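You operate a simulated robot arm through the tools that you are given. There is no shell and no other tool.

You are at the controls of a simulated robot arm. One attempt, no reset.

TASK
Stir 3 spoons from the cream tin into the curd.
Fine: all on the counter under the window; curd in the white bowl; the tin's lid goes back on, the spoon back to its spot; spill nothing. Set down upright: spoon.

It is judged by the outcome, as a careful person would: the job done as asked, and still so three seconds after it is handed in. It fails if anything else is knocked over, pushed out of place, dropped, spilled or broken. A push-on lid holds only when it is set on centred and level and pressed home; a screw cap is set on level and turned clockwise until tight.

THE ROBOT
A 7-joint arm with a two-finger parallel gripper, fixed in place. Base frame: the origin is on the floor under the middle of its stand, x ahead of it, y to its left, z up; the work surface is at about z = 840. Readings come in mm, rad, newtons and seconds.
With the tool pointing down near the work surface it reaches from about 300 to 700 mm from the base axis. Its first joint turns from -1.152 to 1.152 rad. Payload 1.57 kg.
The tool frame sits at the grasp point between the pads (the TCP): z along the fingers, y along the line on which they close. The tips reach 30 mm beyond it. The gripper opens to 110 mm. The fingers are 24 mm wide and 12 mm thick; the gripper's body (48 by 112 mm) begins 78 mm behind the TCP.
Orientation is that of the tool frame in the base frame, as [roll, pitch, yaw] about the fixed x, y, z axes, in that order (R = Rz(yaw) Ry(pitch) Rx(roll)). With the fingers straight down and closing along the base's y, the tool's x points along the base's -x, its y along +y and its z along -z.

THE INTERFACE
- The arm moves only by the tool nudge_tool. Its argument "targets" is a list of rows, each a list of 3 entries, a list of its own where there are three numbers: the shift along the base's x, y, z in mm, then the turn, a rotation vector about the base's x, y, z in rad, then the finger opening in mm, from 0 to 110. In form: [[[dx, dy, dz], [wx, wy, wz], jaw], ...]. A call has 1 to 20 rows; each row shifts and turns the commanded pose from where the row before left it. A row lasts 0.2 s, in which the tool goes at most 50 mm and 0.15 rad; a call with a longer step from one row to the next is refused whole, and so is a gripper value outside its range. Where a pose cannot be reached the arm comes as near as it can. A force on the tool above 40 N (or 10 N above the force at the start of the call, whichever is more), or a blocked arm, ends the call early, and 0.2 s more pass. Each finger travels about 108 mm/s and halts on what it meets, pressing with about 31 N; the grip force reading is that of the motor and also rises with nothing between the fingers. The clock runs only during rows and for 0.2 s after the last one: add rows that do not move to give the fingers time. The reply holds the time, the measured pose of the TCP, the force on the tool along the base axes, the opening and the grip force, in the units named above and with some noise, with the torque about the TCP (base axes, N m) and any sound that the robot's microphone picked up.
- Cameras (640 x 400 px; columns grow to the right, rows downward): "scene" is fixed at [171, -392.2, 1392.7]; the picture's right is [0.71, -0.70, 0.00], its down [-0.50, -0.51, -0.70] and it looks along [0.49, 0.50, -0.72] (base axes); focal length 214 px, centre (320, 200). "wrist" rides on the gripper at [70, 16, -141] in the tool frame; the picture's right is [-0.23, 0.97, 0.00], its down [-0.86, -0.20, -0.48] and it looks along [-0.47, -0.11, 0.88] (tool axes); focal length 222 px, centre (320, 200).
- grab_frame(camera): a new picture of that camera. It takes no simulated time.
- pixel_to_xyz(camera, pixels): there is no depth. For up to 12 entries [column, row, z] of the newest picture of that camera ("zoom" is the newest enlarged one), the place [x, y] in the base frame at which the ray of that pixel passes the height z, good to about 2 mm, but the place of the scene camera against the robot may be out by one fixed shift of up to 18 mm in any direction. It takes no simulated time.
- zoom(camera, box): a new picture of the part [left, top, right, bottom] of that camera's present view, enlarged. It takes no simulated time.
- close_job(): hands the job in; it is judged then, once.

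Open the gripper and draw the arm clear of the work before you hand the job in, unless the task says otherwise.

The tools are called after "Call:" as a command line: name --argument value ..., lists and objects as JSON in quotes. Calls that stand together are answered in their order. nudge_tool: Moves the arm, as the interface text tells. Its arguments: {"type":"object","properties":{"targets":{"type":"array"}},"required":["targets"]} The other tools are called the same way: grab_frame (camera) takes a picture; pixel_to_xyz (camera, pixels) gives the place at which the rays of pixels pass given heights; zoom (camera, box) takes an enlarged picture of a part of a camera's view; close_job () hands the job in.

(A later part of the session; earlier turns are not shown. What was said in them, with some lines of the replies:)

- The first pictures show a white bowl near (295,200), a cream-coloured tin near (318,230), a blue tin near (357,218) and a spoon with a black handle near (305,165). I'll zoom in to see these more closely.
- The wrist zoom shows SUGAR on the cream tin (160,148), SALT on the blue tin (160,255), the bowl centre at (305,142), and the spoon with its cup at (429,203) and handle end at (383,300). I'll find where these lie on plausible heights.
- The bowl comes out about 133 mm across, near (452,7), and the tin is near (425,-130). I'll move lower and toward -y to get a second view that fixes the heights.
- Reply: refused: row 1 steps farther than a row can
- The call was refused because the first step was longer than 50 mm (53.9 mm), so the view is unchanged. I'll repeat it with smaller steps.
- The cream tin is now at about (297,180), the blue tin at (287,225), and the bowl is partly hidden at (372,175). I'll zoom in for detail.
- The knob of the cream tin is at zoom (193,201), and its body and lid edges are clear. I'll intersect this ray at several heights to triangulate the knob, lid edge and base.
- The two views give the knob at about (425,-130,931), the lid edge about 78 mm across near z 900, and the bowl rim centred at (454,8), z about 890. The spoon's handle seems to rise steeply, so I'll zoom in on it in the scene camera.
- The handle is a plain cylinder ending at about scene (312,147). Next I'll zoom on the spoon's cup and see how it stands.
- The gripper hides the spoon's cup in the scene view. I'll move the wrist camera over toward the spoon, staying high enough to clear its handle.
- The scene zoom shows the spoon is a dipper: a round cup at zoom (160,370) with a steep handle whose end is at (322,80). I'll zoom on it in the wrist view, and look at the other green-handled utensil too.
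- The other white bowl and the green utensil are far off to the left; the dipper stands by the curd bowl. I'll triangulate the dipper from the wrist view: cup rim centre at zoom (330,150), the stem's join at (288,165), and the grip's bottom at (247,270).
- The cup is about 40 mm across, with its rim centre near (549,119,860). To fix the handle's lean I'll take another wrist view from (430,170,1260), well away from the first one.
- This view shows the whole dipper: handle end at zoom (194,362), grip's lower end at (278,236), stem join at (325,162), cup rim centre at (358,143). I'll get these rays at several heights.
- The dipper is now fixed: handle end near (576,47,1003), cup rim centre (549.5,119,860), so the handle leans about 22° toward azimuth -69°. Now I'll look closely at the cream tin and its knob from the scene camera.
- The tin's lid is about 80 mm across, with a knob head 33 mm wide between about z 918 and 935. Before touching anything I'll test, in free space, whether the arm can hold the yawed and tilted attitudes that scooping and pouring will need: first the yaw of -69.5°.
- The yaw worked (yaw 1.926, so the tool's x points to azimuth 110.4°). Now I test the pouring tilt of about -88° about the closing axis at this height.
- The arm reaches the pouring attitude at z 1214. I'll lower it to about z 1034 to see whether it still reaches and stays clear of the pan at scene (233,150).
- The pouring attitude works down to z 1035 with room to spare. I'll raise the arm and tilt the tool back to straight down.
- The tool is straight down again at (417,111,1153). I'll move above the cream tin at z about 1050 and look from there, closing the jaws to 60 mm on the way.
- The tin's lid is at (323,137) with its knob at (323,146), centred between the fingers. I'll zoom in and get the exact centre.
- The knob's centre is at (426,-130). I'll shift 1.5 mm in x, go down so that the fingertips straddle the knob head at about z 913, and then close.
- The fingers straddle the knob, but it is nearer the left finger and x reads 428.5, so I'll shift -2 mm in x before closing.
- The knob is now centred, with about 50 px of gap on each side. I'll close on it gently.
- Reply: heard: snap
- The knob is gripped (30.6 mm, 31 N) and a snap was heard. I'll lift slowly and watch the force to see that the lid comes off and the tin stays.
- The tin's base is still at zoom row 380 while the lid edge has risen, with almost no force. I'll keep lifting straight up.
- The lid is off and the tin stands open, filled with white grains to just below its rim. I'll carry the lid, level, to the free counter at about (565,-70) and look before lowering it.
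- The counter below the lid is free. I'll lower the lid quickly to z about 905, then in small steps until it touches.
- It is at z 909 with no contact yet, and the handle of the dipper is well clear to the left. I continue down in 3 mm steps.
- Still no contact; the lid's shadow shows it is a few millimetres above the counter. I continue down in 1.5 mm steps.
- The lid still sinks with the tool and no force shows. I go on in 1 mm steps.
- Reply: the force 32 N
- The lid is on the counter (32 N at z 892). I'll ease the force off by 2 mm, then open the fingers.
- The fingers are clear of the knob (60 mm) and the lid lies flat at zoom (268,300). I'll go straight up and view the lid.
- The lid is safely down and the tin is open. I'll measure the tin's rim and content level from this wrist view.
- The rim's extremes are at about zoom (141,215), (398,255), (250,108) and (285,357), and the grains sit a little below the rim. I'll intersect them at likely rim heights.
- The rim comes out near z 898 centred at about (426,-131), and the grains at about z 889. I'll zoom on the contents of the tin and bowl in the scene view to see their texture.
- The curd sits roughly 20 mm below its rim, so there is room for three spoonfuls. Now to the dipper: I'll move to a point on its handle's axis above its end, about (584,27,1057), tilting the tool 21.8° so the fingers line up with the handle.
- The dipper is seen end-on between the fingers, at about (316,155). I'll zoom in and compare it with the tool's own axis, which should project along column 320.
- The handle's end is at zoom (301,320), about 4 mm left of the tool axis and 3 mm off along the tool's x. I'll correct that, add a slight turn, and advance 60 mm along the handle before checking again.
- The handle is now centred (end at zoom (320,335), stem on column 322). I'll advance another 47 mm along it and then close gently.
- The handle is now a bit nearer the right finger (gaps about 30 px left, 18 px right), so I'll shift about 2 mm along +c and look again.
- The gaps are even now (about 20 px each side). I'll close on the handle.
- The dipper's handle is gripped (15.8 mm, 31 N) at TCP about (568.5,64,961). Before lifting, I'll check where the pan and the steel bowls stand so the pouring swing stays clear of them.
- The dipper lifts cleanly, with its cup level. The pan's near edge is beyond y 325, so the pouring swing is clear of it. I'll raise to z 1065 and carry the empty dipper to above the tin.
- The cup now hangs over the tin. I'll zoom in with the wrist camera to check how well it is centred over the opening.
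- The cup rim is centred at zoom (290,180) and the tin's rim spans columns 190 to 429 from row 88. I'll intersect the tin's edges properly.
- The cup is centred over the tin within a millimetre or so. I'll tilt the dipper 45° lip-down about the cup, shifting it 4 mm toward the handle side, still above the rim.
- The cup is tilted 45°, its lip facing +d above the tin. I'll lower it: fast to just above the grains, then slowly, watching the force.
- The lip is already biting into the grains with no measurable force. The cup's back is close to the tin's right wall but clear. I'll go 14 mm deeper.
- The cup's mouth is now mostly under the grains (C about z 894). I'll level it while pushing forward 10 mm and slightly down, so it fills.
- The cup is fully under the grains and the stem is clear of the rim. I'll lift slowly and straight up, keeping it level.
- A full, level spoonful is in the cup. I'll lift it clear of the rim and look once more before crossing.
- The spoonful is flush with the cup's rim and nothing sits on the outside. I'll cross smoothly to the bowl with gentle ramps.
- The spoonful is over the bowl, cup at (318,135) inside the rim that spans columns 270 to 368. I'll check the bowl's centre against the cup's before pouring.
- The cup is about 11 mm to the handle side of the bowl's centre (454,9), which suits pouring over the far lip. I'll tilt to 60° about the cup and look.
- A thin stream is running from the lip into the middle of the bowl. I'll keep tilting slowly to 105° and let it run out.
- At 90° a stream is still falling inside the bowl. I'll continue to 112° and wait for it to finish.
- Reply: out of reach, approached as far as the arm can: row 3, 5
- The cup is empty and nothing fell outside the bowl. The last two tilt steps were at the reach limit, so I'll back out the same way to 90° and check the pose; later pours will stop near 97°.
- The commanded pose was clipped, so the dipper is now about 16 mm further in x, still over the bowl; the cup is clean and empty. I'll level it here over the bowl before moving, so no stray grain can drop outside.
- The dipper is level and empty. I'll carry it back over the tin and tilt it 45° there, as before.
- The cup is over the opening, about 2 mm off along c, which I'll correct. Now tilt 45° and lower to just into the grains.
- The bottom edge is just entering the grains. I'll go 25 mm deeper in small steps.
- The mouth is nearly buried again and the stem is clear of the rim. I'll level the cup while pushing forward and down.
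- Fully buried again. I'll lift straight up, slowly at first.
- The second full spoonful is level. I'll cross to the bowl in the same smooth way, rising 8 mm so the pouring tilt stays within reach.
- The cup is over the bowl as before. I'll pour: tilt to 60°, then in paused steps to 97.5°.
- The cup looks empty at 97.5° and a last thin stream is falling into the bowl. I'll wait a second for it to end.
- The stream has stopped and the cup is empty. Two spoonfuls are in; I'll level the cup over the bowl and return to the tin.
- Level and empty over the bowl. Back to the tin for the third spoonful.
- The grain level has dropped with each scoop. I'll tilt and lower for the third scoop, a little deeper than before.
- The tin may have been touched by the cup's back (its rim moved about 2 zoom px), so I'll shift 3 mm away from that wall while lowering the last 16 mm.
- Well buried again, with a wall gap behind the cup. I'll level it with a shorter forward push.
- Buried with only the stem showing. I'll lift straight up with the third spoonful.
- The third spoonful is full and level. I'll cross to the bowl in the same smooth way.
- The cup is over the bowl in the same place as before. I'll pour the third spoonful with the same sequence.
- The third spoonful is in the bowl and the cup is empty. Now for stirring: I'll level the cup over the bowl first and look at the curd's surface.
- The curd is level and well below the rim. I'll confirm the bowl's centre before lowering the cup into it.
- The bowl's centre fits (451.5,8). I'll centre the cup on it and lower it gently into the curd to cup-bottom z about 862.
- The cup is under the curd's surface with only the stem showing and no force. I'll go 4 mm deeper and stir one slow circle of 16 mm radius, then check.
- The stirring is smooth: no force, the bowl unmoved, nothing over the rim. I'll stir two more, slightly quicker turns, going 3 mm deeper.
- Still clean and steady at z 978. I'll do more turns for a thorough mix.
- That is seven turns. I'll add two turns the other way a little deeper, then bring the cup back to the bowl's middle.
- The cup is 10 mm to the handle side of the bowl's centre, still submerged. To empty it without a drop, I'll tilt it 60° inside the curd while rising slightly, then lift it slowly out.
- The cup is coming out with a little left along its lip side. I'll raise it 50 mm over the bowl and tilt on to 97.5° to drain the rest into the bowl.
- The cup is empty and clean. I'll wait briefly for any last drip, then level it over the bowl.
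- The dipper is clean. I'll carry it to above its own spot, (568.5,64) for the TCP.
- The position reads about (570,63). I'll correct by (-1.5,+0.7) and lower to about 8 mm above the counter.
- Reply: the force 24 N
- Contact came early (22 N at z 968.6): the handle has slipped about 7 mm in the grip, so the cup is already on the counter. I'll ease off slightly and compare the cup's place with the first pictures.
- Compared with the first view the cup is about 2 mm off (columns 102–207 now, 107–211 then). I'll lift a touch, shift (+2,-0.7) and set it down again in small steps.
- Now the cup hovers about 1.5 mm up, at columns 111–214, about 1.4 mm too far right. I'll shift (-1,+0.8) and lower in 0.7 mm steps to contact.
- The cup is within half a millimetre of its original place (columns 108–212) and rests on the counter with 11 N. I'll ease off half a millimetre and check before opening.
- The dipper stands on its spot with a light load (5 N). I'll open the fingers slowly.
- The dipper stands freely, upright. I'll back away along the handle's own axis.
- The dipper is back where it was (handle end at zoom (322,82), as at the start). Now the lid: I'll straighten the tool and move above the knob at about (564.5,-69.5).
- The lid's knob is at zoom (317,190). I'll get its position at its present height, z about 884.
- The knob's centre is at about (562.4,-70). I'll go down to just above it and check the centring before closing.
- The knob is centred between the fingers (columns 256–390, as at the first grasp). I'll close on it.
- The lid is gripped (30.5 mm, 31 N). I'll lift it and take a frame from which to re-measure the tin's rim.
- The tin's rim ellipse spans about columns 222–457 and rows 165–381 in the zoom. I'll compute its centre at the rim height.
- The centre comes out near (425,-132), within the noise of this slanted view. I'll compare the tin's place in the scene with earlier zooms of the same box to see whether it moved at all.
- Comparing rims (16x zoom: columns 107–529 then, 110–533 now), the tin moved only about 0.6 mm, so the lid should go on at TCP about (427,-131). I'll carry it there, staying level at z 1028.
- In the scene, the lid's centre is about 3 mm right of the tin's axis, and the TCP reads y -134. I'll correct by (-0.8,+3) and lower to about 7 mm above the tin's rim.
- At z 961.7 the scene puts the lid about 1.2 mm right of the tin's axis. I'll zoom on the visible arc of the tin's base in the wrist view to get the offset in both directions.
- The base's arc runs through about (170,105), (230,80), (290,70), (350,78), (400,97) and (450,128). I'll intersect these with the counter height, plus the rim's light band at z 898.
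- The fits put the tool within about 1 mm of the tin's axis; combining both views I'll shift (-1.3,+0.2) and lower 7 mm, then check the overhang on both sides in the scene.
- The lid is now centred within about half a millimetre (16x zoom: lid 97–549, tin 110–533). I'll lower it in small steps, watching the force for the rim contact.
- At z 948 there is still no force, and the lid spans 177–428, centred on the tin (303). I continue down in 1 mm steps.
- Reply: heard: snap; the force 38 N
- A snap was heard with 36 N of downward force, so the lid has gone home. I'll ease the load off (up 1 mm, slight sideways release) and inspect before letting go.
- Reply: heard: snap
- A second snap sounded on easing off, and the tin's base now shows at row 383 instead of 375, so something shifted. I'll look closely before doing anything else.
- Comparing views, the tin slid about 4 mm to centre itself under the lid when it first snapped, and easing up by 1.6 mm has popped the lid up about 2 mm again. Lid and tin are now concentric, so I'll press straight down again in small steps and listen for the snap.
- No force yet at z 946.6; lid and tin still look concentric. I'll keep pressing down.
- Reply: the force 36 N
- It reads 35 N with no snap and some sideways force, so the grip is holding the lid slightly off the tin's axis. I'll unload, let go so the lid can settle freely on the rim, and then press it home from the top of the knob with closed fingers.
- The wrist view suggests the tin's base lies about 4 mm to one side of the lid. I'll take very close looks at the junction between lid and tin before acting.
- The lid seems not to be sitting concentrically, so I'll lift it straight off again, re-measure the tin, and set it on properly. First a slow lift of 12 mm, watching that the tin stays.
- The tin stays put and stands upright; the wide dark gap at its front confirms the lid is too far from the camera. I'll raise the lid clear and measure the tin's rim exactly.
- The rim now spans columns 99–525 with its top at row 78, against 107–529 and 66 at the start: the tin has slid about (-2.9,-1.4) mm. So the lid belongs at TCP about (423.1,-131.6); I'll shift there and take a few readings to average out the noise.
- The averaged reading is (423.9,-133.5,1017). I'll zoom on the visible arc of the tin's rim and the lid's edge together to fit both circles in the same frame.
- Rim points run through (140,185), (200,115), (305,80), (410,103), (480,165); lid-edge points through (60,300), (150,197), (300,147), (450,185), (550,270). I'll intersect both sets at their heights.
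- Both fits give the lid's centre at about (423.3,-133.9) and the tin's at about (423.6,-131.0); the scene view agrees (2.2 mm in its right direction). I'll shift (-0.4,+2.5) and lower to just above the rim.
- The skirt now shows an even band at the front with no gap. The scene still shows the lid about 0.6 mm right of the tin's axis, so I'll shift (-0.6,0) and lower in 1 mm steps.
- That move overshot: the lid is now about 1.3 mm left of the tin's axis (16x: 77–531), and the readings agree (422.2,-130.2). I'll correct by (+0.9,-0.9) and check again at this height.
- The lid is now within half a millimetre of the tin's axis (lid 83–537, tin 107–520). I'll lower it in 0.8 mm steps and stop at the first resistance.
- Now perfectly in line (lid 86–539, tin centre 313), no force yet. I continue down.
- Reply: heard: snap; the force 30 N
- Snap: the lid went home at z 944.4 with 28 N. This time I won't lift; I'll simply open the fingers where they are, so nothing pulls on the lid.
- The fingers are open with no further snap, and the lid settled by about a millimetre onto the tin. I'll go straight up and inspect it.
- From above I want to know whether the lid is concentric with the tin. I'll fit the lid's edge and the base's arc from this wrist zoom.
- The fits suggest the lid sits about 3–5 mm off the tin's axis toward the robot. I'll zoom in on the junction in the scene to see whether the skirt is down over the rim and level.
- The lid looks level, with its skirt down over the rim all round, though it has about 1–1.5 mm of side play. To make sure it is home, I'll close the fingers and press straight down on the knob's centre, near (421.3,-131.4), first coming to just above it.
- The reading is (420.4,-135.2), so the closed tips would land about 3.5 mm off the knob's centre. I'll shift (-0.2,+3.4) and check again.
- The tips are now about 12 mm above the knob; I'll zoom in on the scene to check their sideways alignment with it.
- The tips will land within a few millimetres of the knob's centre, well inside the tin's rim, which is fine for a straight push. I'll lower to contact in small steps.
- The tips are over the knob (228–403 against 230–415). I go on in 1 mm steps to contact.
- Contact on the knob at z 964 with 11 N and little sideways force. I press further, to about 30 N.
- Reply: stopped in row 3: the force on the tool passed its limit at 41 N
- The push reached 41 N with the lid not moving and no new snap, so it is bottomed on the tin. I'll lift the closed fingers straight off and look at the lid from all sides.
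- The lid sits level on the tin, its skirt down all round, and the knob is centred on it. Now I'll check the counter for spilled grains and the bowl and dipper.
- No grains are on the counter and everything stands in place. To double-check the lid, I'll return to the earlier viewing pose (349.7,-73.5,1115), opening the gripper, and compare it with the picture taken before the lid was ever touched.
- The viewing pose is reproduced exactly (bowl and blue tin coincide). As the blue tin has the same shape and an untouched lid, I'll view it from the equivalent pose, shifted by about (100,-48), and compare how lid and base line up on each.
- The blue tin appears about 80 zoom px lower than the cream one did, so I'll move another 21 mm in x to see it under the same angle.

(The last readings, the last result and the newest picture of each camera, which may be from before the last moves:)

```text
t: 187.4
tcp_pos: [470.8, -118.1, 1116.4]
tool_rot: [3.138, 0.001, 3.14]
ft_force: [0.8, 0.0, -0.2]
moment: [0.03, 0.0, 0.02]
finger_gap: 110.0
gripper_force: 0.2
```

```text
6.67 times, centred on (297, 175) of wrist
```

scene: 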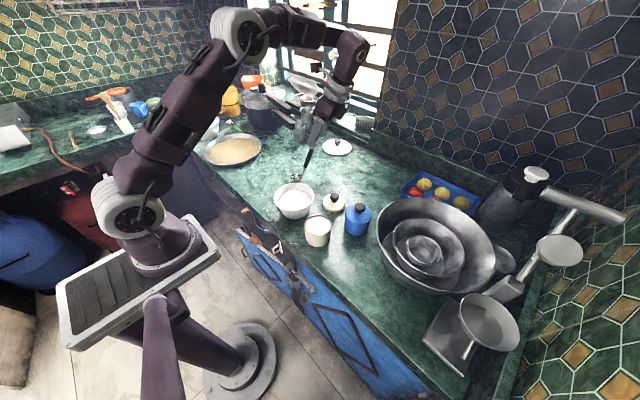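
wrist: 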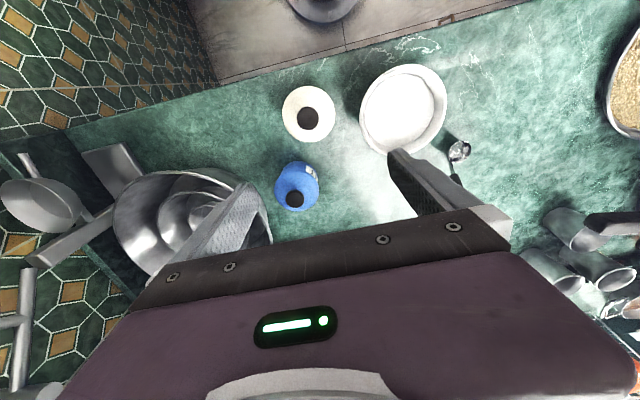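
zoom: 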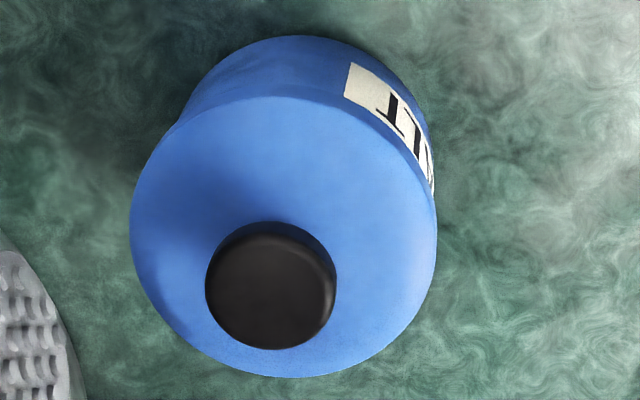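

Compared with the blue tin, the cream lid sits level and at the right height, but about 2–3 mm off-centre toward -y. I'd rather have it centred: I'll grip the knob again (closing along y, so the grip itself re-centres it), then press it home from the top. First, above the cream tin.

Call:
nudge_tool --targets '[[[-16, -4.2, -20], [0, 0, 0], 90], [[-16, -4.2, -30], [0, 0, 0], 70], [[-16, -4.2, -30], [0, 0, 0], 60], [[0, 0, -30], [0, 0, 0], 60], [[0, 0, 0], [0, 0, 0], 60]]'

Call:
nudge_tool --targets '[[[0, 0, 0], [0, 0, 0], 60]]'

Call:
zoom --camera "wrist" --box '[240, 95, 400, 215]'

Call:
zoom --camera "scene" --box '[300, 200, 340, 250]'

```text
t: 188.6
tcp_pos: [422.7, -132.3, 1004.0]
tool_rot: [3.14, 0.002, 3.141]
ft_force: [0.4, 0.1, -0.7]
moment: [0.0, 0.02, 0.03]
finger_gap: 60.0
gripper_force: 0.0
```

```text
t: 189.0
tcp_pos: [422.0, -133.4, 1005.8]
tool_rot: [3.14, 0.0, 3.141]
ft_force: [0.2, 0.5, -0.7]
moment: [0.01, -0.02, 0.02]
finger_gap: 60.1
gripper_force: 0.1
```

```text
3.33 times, centred on (320, 155) of wrist
```

zoom: 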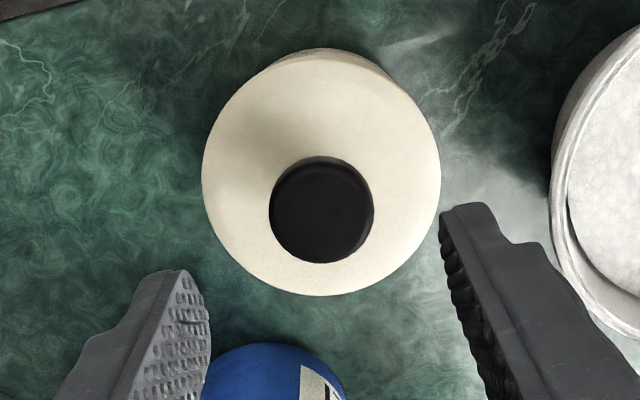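

```text
8.00 times, centred on (320, 225) of scene
```

zoom: 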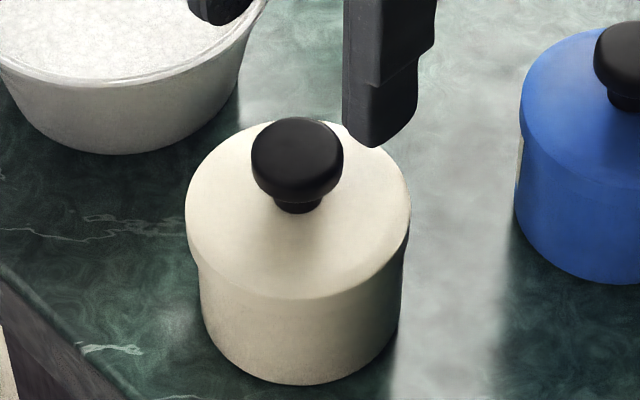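

The knob is on the tool's axis at about (422.3,-132.9), while the tin's axis is near (423.1,-131.6). I'll shift (+0.8,+1.3), descend around the knob and close gently, which moves the lid toward the tin's centre.

Call:
nudge_tool --targets '[[[0.8, 1.3, -20], [0, 0, 0], 60], [[0, 0, -25], [0, 0, 0], 60], [[0, 0, -14], [0, 0, 0], 60], [[0, 0, 0], [0, 0, 0], 60]]'

Call:
nudge_tool --targets '[[[0, 0, 0], [0, 0, 0], 50]]'

Call:
nudge_tool --targets '[[[0, 0, 0], [0, 0, 0], 44]]'

Call:
zoom --camera "wrist" --box '[240, 95, 400, 215]'

Call:
zoom --camera "scene" --box '[302, 218, 334, 238]'

```text
t: 190.0
tcp_pos: [422.5, -132.0, 946.4]
tool_rot: [3.141, 0.001, -3.141]
ft_force: [0.4, -0.3, -0.3]
moment: [-0.01, 0.05, 0.0]
finger_gap: 59.8
gripper_force: 0.2
```

```text
t: 190.4
tcp_pos: [423.3, -132.3, 945.1]
tool_rot: [3.141, 0.001, 3.141]
ft_force: [-0.2, 0.4, -0.5]
moment: [0.0, -0.01, 0.01]
finger_gap: 50.2
gripper_force: 0.1
```

```text
t: 190.8
tcp_pos: [422.8, -132.4, 945.9]
tool_rot: [3.141, 0.003, -3.141]
ft_force: [0.1, -0.6, 0.1]
moment: [-0.02, 0.03, 0.03]
finger_gap: 44.4
gripper_force: 0.1
```

```text
3.33 times, centred on (320, 155) of wrist
```

zoom: 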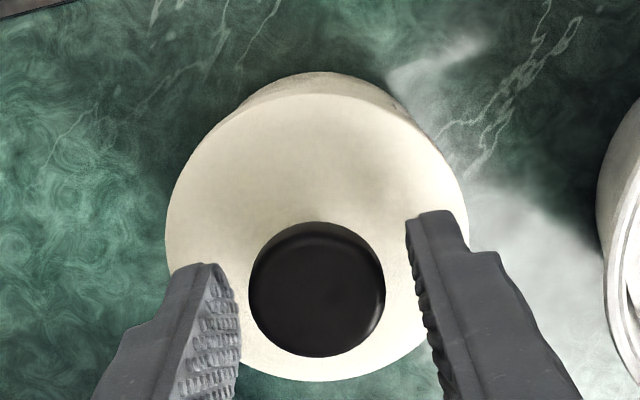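

```text
16.00 times, centred on (318, 228) of scene
```

zoom: 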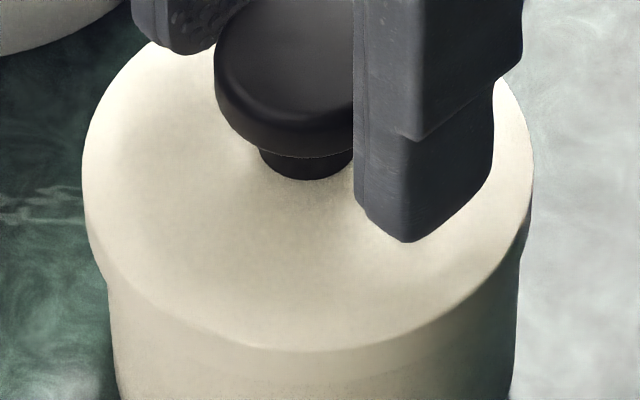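

The knob is about 2.5 mm nearer the left finger, which matches the lid's offset, so closing will bring the lid back to the tin's axis. I close slowly.

Call:
nudge_tool --targets '[[[0, 0, 0], [0, 0, 0], 40], [[0, 0, 0], [0, 0, 0], 37], [[0, 0, 0], [0, 0, 0], 35], [[0, 0, 0], [0, 0, 0], 33], [[0, 0, 0], [0, 0, 0], 31.5], [[0, 0, 0], [0, 0, 0], 31.5]]'

Call:
zoom --camera "wrist" --box '[240, 95, 400, 215]'

Call:
zoom --camera "scene" --box '[302, 218, 334, 238]'

Call:
zoom --camera "scene" --box '[302, 230, 334, 250]'

```text
t: 192.2
tcp_pos: [422.8, -132.0, 945.7]
tool_rot: [3.14, 0.002, 3.141]
ft_force: [-0.9, -0.2, 0.6]
moment: [-0.02, -0.04, 0.01]
finger_gap: 31.8
gripper_force: 0.0
heard: snap
```

```text
3.33 times, centred on (320, 155) of wrist
```

zoom: 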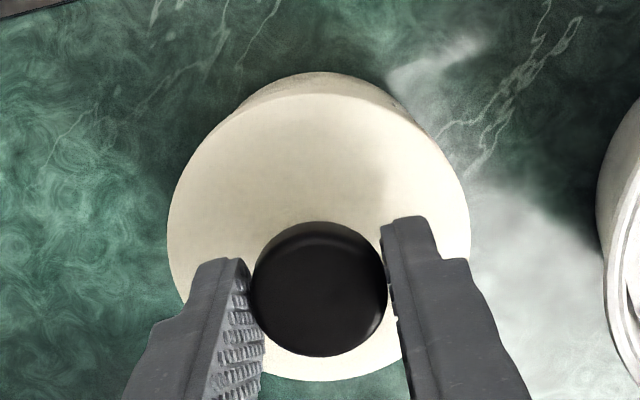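

```text
16.00 times, centred on (318, 228) of scene
```

zoom: 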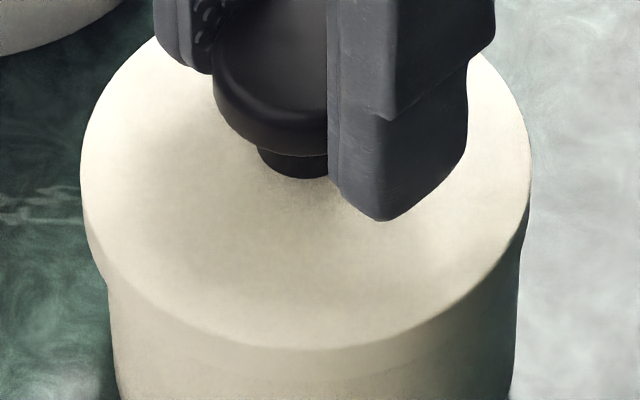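

```text
16.00 times, centred on (318, 240) of scene
```

zoom: 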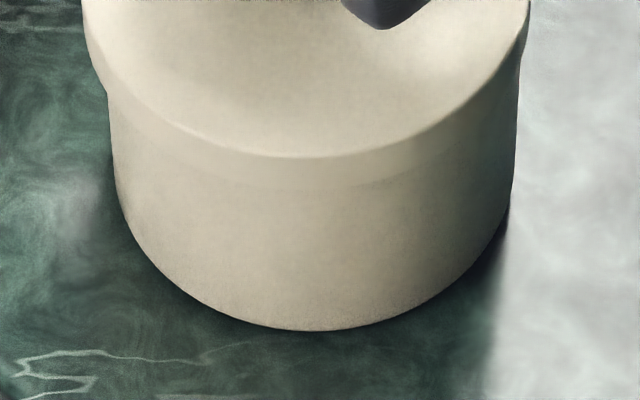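

A snap on first touch tells me the lid had in fact been engaged and is now loose again, so I'll use this to centre it properly. Scene and wrist both say it must go about +2 mm in x. I'll grip the knob, drag it +2 mm in x, and check.

Call:
nudge_tool --targets '[[[0, 0, 0], [0, 0, 0], 28], [[0, 0, 0], [0, 0, 0], 24], [[0, 0, 0], [0, 0, 0], 20], [[0, 0, 1], [0, 0, 0], 20], [[1, 0.1, 0], [0, 0, 0], 20], [[1, 0.1, 0], [0, 0, 0], 20], [[0, 0, 0], [0, 0, 0], 20]]'

Call:
nudge_tool --targets '[[[0, 0, 0], [0, 0, 0], 20]]'

Call:
zoom --camera "wrist" --box '[240, 95, 400, 215]'

Call:
zoom --camera "scene" --box '[302, 218, 334, 238]'

Call:
zoom --camera "scene" --box '[302, 230, 334, 250]'

```text
t: 193.8
tcp_pos: [425.4, -131.8, 947.1]
tool_rot: [3.14, 0.003, -3.141]
ft_force: [0.0, -0.5, -0.2]
moment: [0.02, 0.02, 0.02]
finger_gap: 30.3
gripper_force: 31.0
```

```text
t: 194.2
tcp_pos: [425.4, -131.8, 946.0]
tool_rot: [3.14, 0.0, 3.142]
ft_force: [-0.3, 0.3, 0.0]
moment: [-0.01, 0.04, 0.0]
finger_gap: 30.3
gripper_force: 31.3
```

```text
3.33 times, centred on (320, 155) of wrist
```

zoom: 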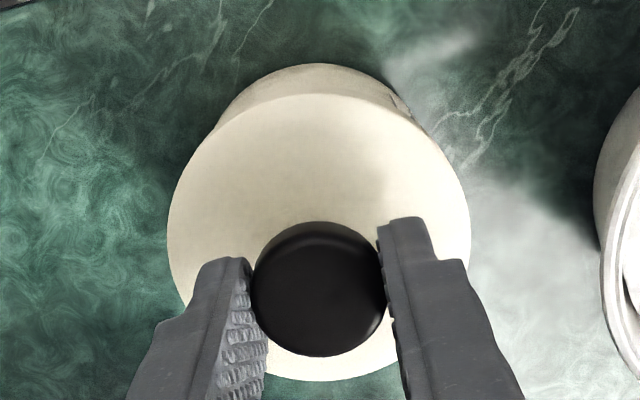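

```text
16.00 times, centred on (318, 228) of scene
```

zoom: 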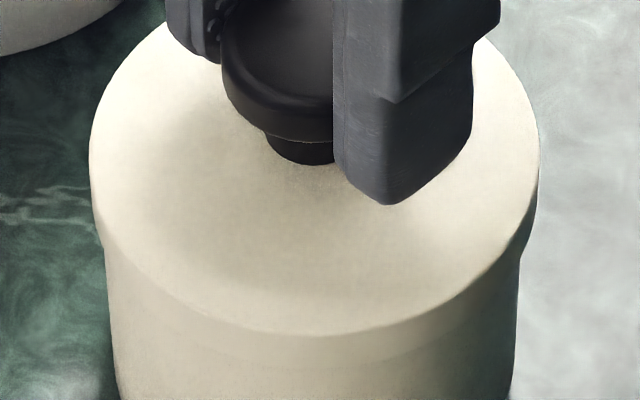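

```text
16.00 times, centred on (318, 240) of scene
```

zoom: 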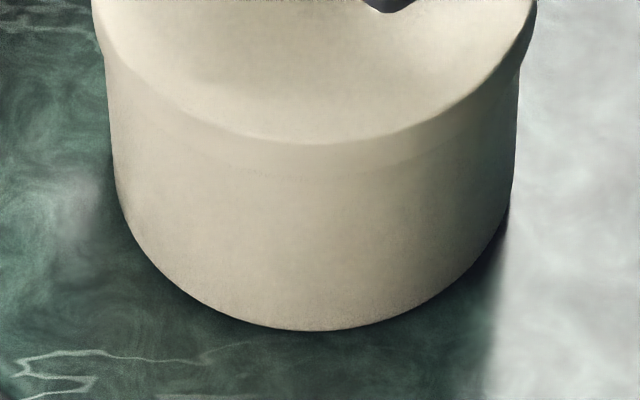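

The lid is now close to concentric (scene: 90–539, about 1 mm too far forward). I'll nudge (-0.5,-0.5), lower until it just rests, and then let go without pressing.

Call:
nudge_tool --targets '[[[-0.5, -0.5, 0], [0, 0, 0], 20], [[0, 0, -0.7], [0, 0, 0], 20], [[0, 0, 0], [0, 0, 0], 20]]'

Call:
zoom --camera "scene" --box '[302, 218, 334, 238]'

Call:
zoom --camera "wrist" --box '[240, 95, 400, 215]'

```text
t: 195.0
tcp_pos: [424.8, -131.8, 946.8]
tool_rot: [3.138, 0.002, 3.141]
ft_force: [-0.7, 0.3, 0.2]
moment: [-0.02, 0.02, 0.0]
finger_gap: 30.4
gripper_force: 30.9
```

```text
16.00 times, centred on (318, 228) of scene
```

zoom: 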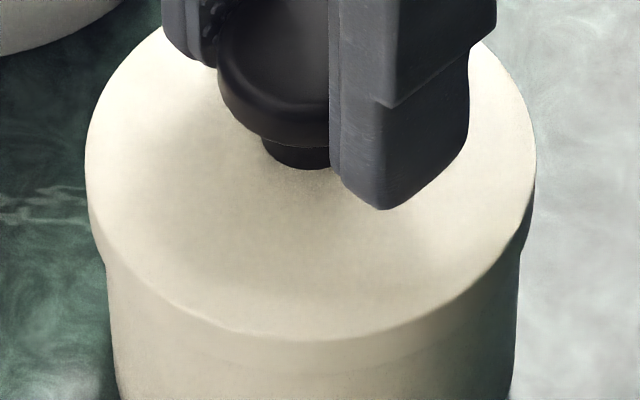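

```text
3.33 times, centred on (320, 155) of wrist
```

zoom: 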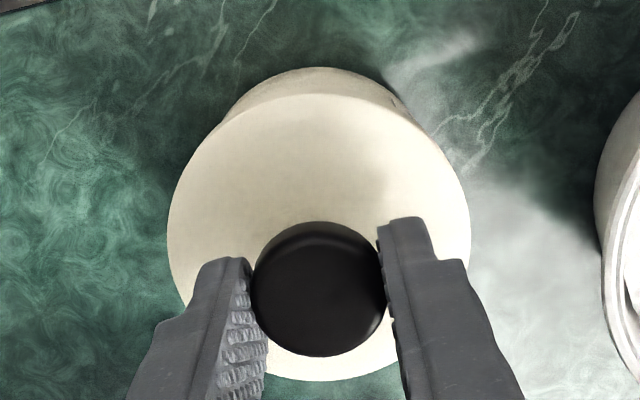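

The lid is on target now (85–537 and front row 341 in the scene). I'll lower it until it just touches.

Call:
nudge_tool --targets '[[[0, 0, -0.6], [0, 0, 0], 20], [[0, 0, 0], [0, 0, 0], 20]]'

Call:
nudge_tool --targets '[[[0, 0, -0.5], [0, 0, 0], 20], [[0, 0, 0], [0, 0, 0], 20]]'

```text
t: 195.6
tcp_pos: [424.7, -132.3, 947.2]
tool_rot: [3.14, 0.002, -3.141]
ft_force: [0.6, -0.3, 0.1]
moment: [0.01, 0.01, 0.0]
finger_gap: 30.4
gripper_force: 31.5
```

```text
t: 196.2
tcp_pos: [424.7, -132.2, 944.8]
tool_rot: [3.139, 0.003, 3.14]
ft_force: [0.2, -1.3, 1.0]
moment: [-0.05, 0.03, -0.03]
finger_gap: 30.6
gripper_force: 30.7
```

It is just touching (1 N). I'll open the fingers slowly and see how the lid lies.

Call:
nudge_tool --targets '[[[0, 0, 0], [0, 0, 0], 31], [[0, 0, 0], [0, 0, 0], 33], [[0, 0, 0], [0, 0, 0], 36], [[0, 0, 0], [0, 0, 0], 42], [[0, 0, 0], [0, 0, 0], 50], [[0, 0, 0], [0, 0, 0], 60], [[0, 0, 0], [0, 0, 0], 60]]'

Call:
zoom --camera "scene" --box '[302, 218, 334, 238]'

Call:
zoom --camera "wrist" --box '[240, 95, 400, 215]'

```text
t: 197.8
tcp_pos: [422.9, -131.0, 946.0]
tool_rot: [3.139, 0.002, 3.142]
ft_force: [0.4, 0.0, -0.5]
moment: [0.04, 0.01, -0.02]
finger_gap: 59.9
gripper_force: 0.1
heard: snap
```

```text
16.00 times, centred on (318, 228) of scene
```

zoom: 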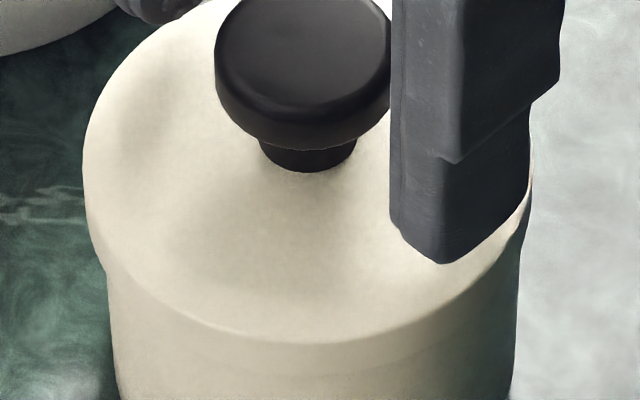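

```text
3.33 times, centred on (320, 155) of wrist
```

zoom: 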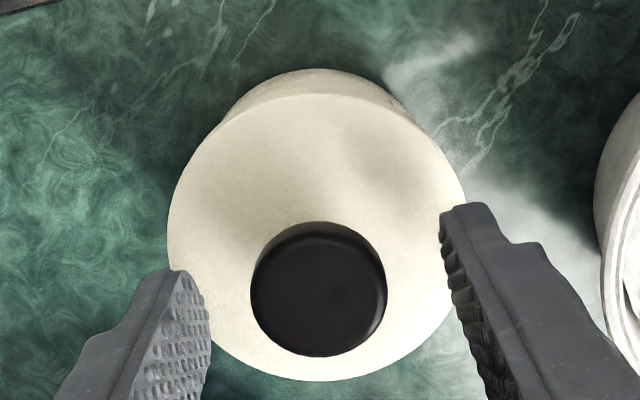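

A snap on release: the lid dropped home by itself and is centred within about 0.7 mm (83–534, front row 344, the home row). I'll confirm it with a gentle push on the knob's top: raise, close the fingers, and align over the knob.

Call:
nudge_tool --targets '[[[0, 0, 15], [0, 0, 0], 60], [[0, 0, 25], [0, 0, 0], 60], [[-2, -0.8, 0], [0, 0, 0], 40], [[-2, -0.7, 0], [0, 0, 0], 20], [[0, 0, 0], [0, 0, 0], 0], [[0, 0, 0], [0, 0, 0], 0], [[0, 0, -10], [0, 0, 0], 0], [[0, 0, 0], [0, 0, 0], 0]]'

Call:
nudge_tool --targets '[[[0, 0, 0], [0, 0, 0], 0]]'

Call:
zoom --camera "scene" --box '[302, 205, 332, 227]'

Call:
zoom --camera "wrist" --box '[240, 95, 400, 215]'

```text
t: 199.6
tcp_pos: [419.1, -134.4, 976.2]
tool_rot: [3.14, 0.001, -3.141]
ft_force: [0.7, 0.2, -0.5]
moment: [0.02, -0.01, -0.02]
finger_gap: 0.3
gripper_force: 21.0
```

```text
t: 200.0
tcp_pos: [419.0, -134.3, 976.0]
tool_rot: [3.14, 0.002, 3.141]
ft_force: [-0.9, 0.7, 0.0]
moment: [-0.01, 0.0, -0.03]
finger_gap: 0.0
gripper_force: 21.4
```

```text
16.00 times, centred on (317, 216) of scene
```

zoom: 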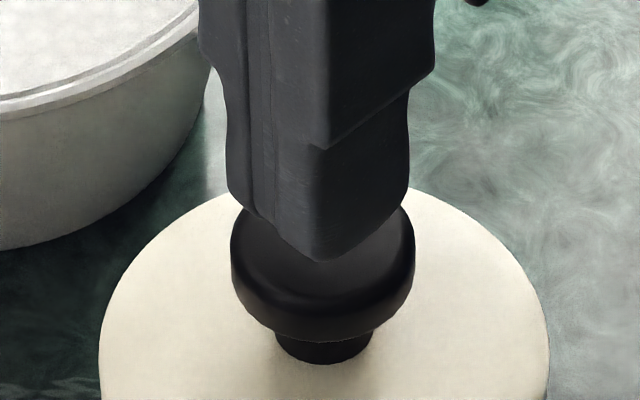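

```text
3.33 times, centred on (320, 155) of wrist
```

zoom: 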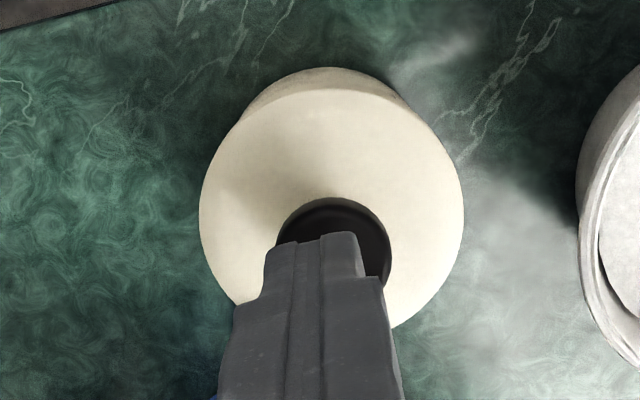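

The closed tips are well centred over the knob (227–408 against 231–415). I'll lower to contact and press gently.

Call:
nudge_tool --targets '[[[0, 0, -5], [0, 0, 0], 0], [[0, 0, -3], [0, 0, 0], 0], [[0, 0, -1.5], [0, 0, 0], 0], [[0, 0, -1], [0, 0, 0], 0], [[0, 0, 0], [0, 0, 0], 0]]'

Call:
nudge_tool --targets '[[[0, 0, -0.8], [0, 0, 0], 0], [[0, 0, 0], [0, 0, 0], 0]]'

```text
t: 201.2
tcp_pos: [420.1, -132.7, 965.5]
tool_rot: [3.139, 0.002, -3.14]
ft_force: [-0.7, -0.8, -0.8]
moment: [-0.02, 0.0, 0.02]
finger_gap: 0.2
gripper_force: 21.2
```

```text
t: 201.8
tcp_pos: [421.5, -132.8, 966.1]
tool_rot: [3.14, 0.001, -3.141]
ft_force: [0.5, 0.4, 0.7]
moment: [-0.02, -0.01, -0.01]
finger_gap: 0.1
gripper_force: 21.5
```

No contact yet at z 965–966. I continue in 0.7 mm steps.

Call:
nudge_tool --targets '[[[0, 0, -0.7], [0, 0, 0], 0], [[0, 0, 0], [0, 0, 0], 0]]'

Call:
nudge_tool --targets '[[[0, 0, -0.6], [0, 0, 0], 0], [[0, 0, 0], [0, 0, 0], 0]]'

```text
t: 202.4
tcp_pos: [420.4, -132.9, 963.6]
tool_rot: [3.141, 0.002, 3.14]
ft_force: [0.2, -0.2, -0.4]
moment: [0.01, -0.02, 0.01]
finger_gap: 0.0
gripper_force: 21.1
```

```text
t: 203.0
tcp_pos: [419.3, -131.7, 963.0]
tool_rot: [3.139, 0.002, -3.141]
ft_force: [-2.5, 3.0, 11.8]
moment: [0.11, 0.06, -0.02]
finger_gap: 0.3
gripper_force: 21.7
```

Contact with 12 N at z 963. I press on in small steps.

Call:
nudge_tool --targets '[[[0, 0, -0.5], [0, 0, 0], 0], [[0, 0, 0], [0, 0, 0], 0]]'

Call:
nudge_tool --targets '[[[0, 0, -0.4], [0, 0, 0], 0], [[0, 0, 0], [0, 0, 0], 0]]'

```text
t: 203.6
tcp_pos: [420.8, -132.1, 964.6]
tool_rot: [3.14, 0.002, 3.14]
ft_force: [-8.3, 4.8, 30.6]
moment: [0.2, 0.26, 0.01]
finger_gap: 0.0
gripper_force: 21.4
```

```text
t: 204.0
tcp_pos: [420.6, -132.8, 964.3]
tool_rot: [3.14, 0.0, -3.141]
ft_force: [-5.0, 3.5, 18.3]
moment: [0.11, 0.22, -0.03]
finger_gap: 0.2
gripper_force: 21.1
stopped in row 1: the force on the tool passed its limit at 45 N (the readings are from after the stop); the commanded pose is now the measured one
```

Pressed to over 40 N on the knob's centre with no further movement or sound, so the lid is firmly home. I'll lift straight off and check it.

Call:
nudge_tool --targets '[[[0, 0, 2], [0, 0, 0], 0], [[0, 0, 10], [0, 0, 0], 0], [[0, 0, 30], [0, 0, 0], 0], [[0, 0, 40], [0, 0, 0], 0], [[0, 0, 40], [0, 0, 0], 0], [[0, 0, 0], [0, 0, 0], 0]]'

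Call:
zoom --camera "scene" --box '[302, 218, 334, 238]'

Call:
zoom --camera "scene" --box '[300, 205, 340, 250]'

```text
t: 205.4
tcp_pos: [421.1, -130.1, 1084.3]
tool_rot: [3.14, 0.001, -3.141]
ft_force: [0.2, -0.6, 0.2]
moment: [0.03, 0.01, -0.01]
finger_gap: 0.0
gripper_force: 21.1
```

```text
16.00 times, centred on (318, 228) of scene
```

zoom: 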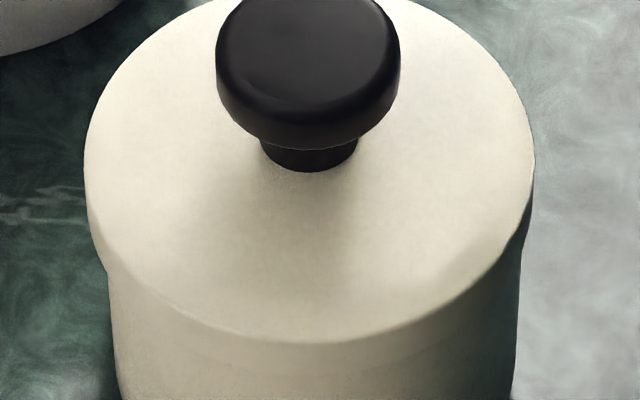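

```text
8.89 times, centred on (320, 228) of scene
```

zoom: 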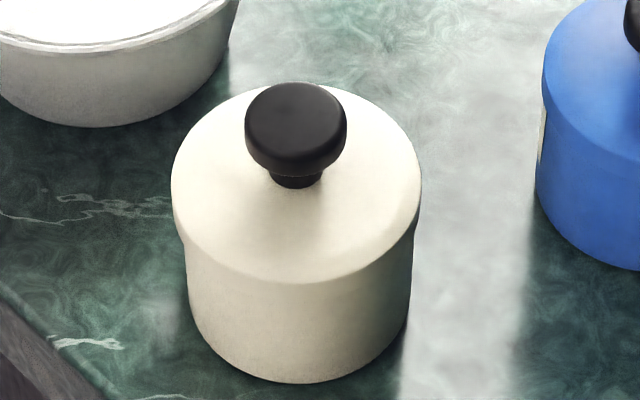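

The lid is level, centred and home (84–534, front row 344). I'll retreat to the viewing pose with the gripper open for one last comparison.

Call:
nudge_tool --targets '[[[-12, 9, 5], [0, 0, 0], 20], [[-15, 12, 7], [0, 0, 0], 50], [[-15, 12, 7], [0, 0, 0], 80], [[-15, 12, 7], [0, 0, 0], 110], [[-14.4, 12, 5], [0, 0, 0], 110], [[0, 0, 0], [0, 0, 0], 110]]'

Call:
zoom --camera "wrist" --box '[265, 145, 329, 205]'

Call:
zoom --camera "wrist" --box '[240, 130, 430, 250]'

```text
t: 206.8
tcp_pos: [349.9, -76.8, 1115.7]
tool_rot: [3.14, 0.002, 3.14]
ft_force: [0.6, -0.2, -0.3]
moment: [0.01, 0.0, -0.01]
finger_gap: 109.9
gripper_force: 0.2
```

```text
6.67 times, centred on (297, 175) of wrist
```

zoom: 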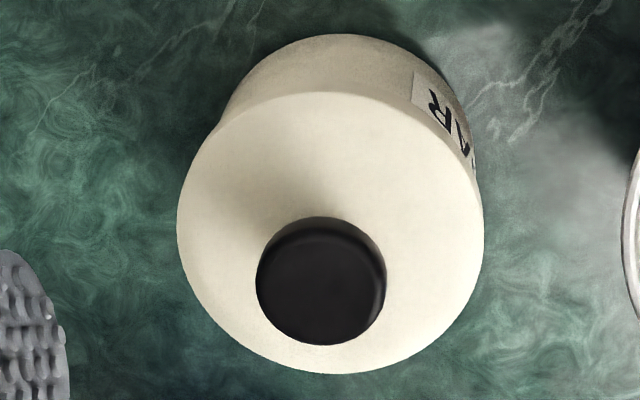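

```text
3.33 times, centred on (335, 190) of wrist
```

zoom: 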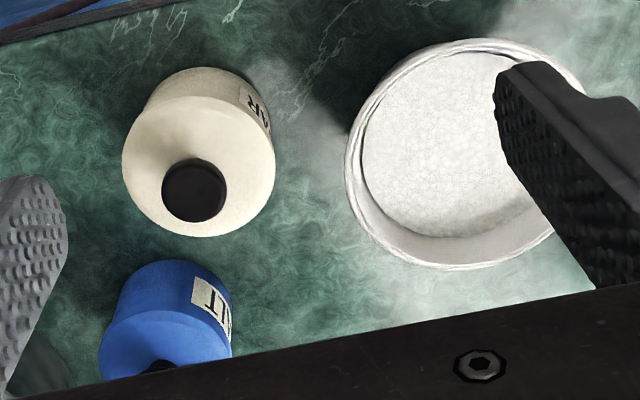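

Lid, tin, bowl and dipper all look right. I'll draw the arm back up to its starting height and take a last look at the whole scene.

Call:
nudge_tool --targets '[[[0, 0, 40], [0, 0, 0], 110], [[15, 21, 27], [0, 0, 0], 110], [[15, 21, 27], [0, 0, 0], 110], [[15, 21, 27], [0, 0, 0], 110], [[15, 21, 27], [0, 0, 0], 110], [[15, 21, 0], [0, 0, 0], 110], [[0, 0, 0], [0, 0, 0], 110]]'

Call:
grab_frame --camera "scene"

Call:
grab_frame --camera "wrist"

Call:
zoom --camera "wrist" --box '[200, 70, 440, 240]'

```text
t: 208.4
tcp_pos: [423.9, 26.5, 1263.3]
tool_rot: [3.139, 0.003, -3.141]
ft_force: [0.3, -1.2, 0.2]
moment: [0.0, 0.02, -0.02]
finger_gap: 109.9
gripper_force: 0.1
```

```text
taken
```

scene: 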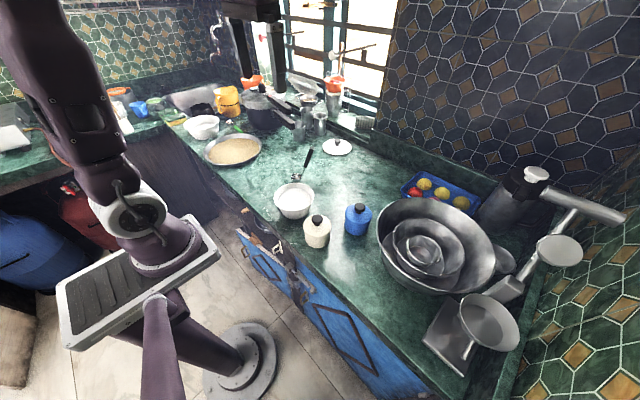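

```text
taken
```

wrist: 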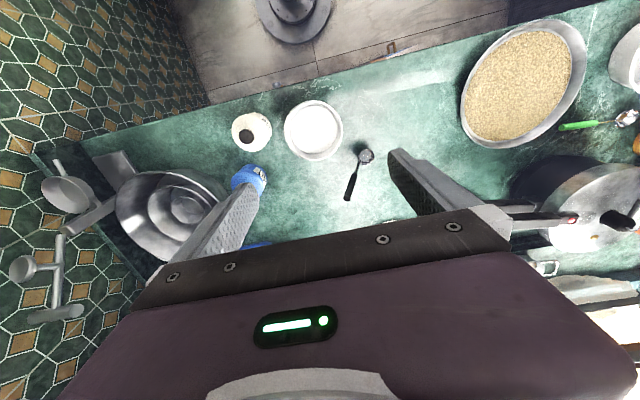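

```text
2.35 times, centred on (320, 155) of wrist
```

zoom: 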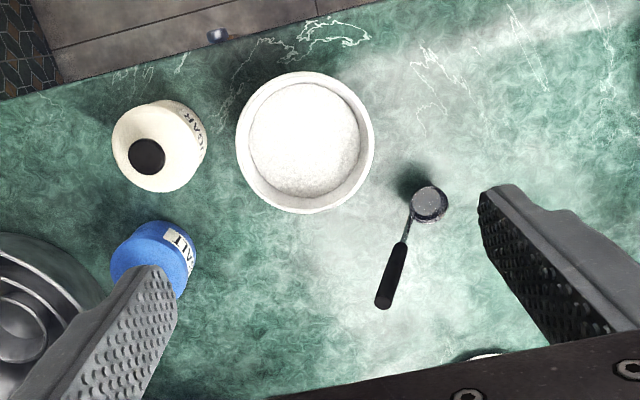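

The last pictures match the first ones: the dipper is upright on its spot (cup at zoom (428,203), handle end at (383,300)) and the bowl is unmoved. The cream tin is closed and within about 3 mm of its place, the counter is clean, and the gripper is open and clear. I'm handing the job in.

Call:
close_job

```text
The job is handed in.
```

I put three level spoonfuls from the cream (sugar) tin into the curd and stirred them in with nine slow turns. No spill showed on the counter in the final pictures.

- **Spoon:** emptied back into the bowl, then stood upright on its spot. It matches its place in the first picture to within about half a millimetre.
- **Lid:** back on the cream tin and pressed down with more than 40 N without moving further. It looks level and sits within about 1–2 mm of centre. It took several tries: it snapped on, popped off and was reseated. The last snap came as I let go of it. I took that as the lid seating, but I didn't pull on it to check.
- **Tin:** it slid about 3 mm on the counter while I was seating the lid, and I left it there.
- **Arm:** drawn back to its starting pose with the gripper open.
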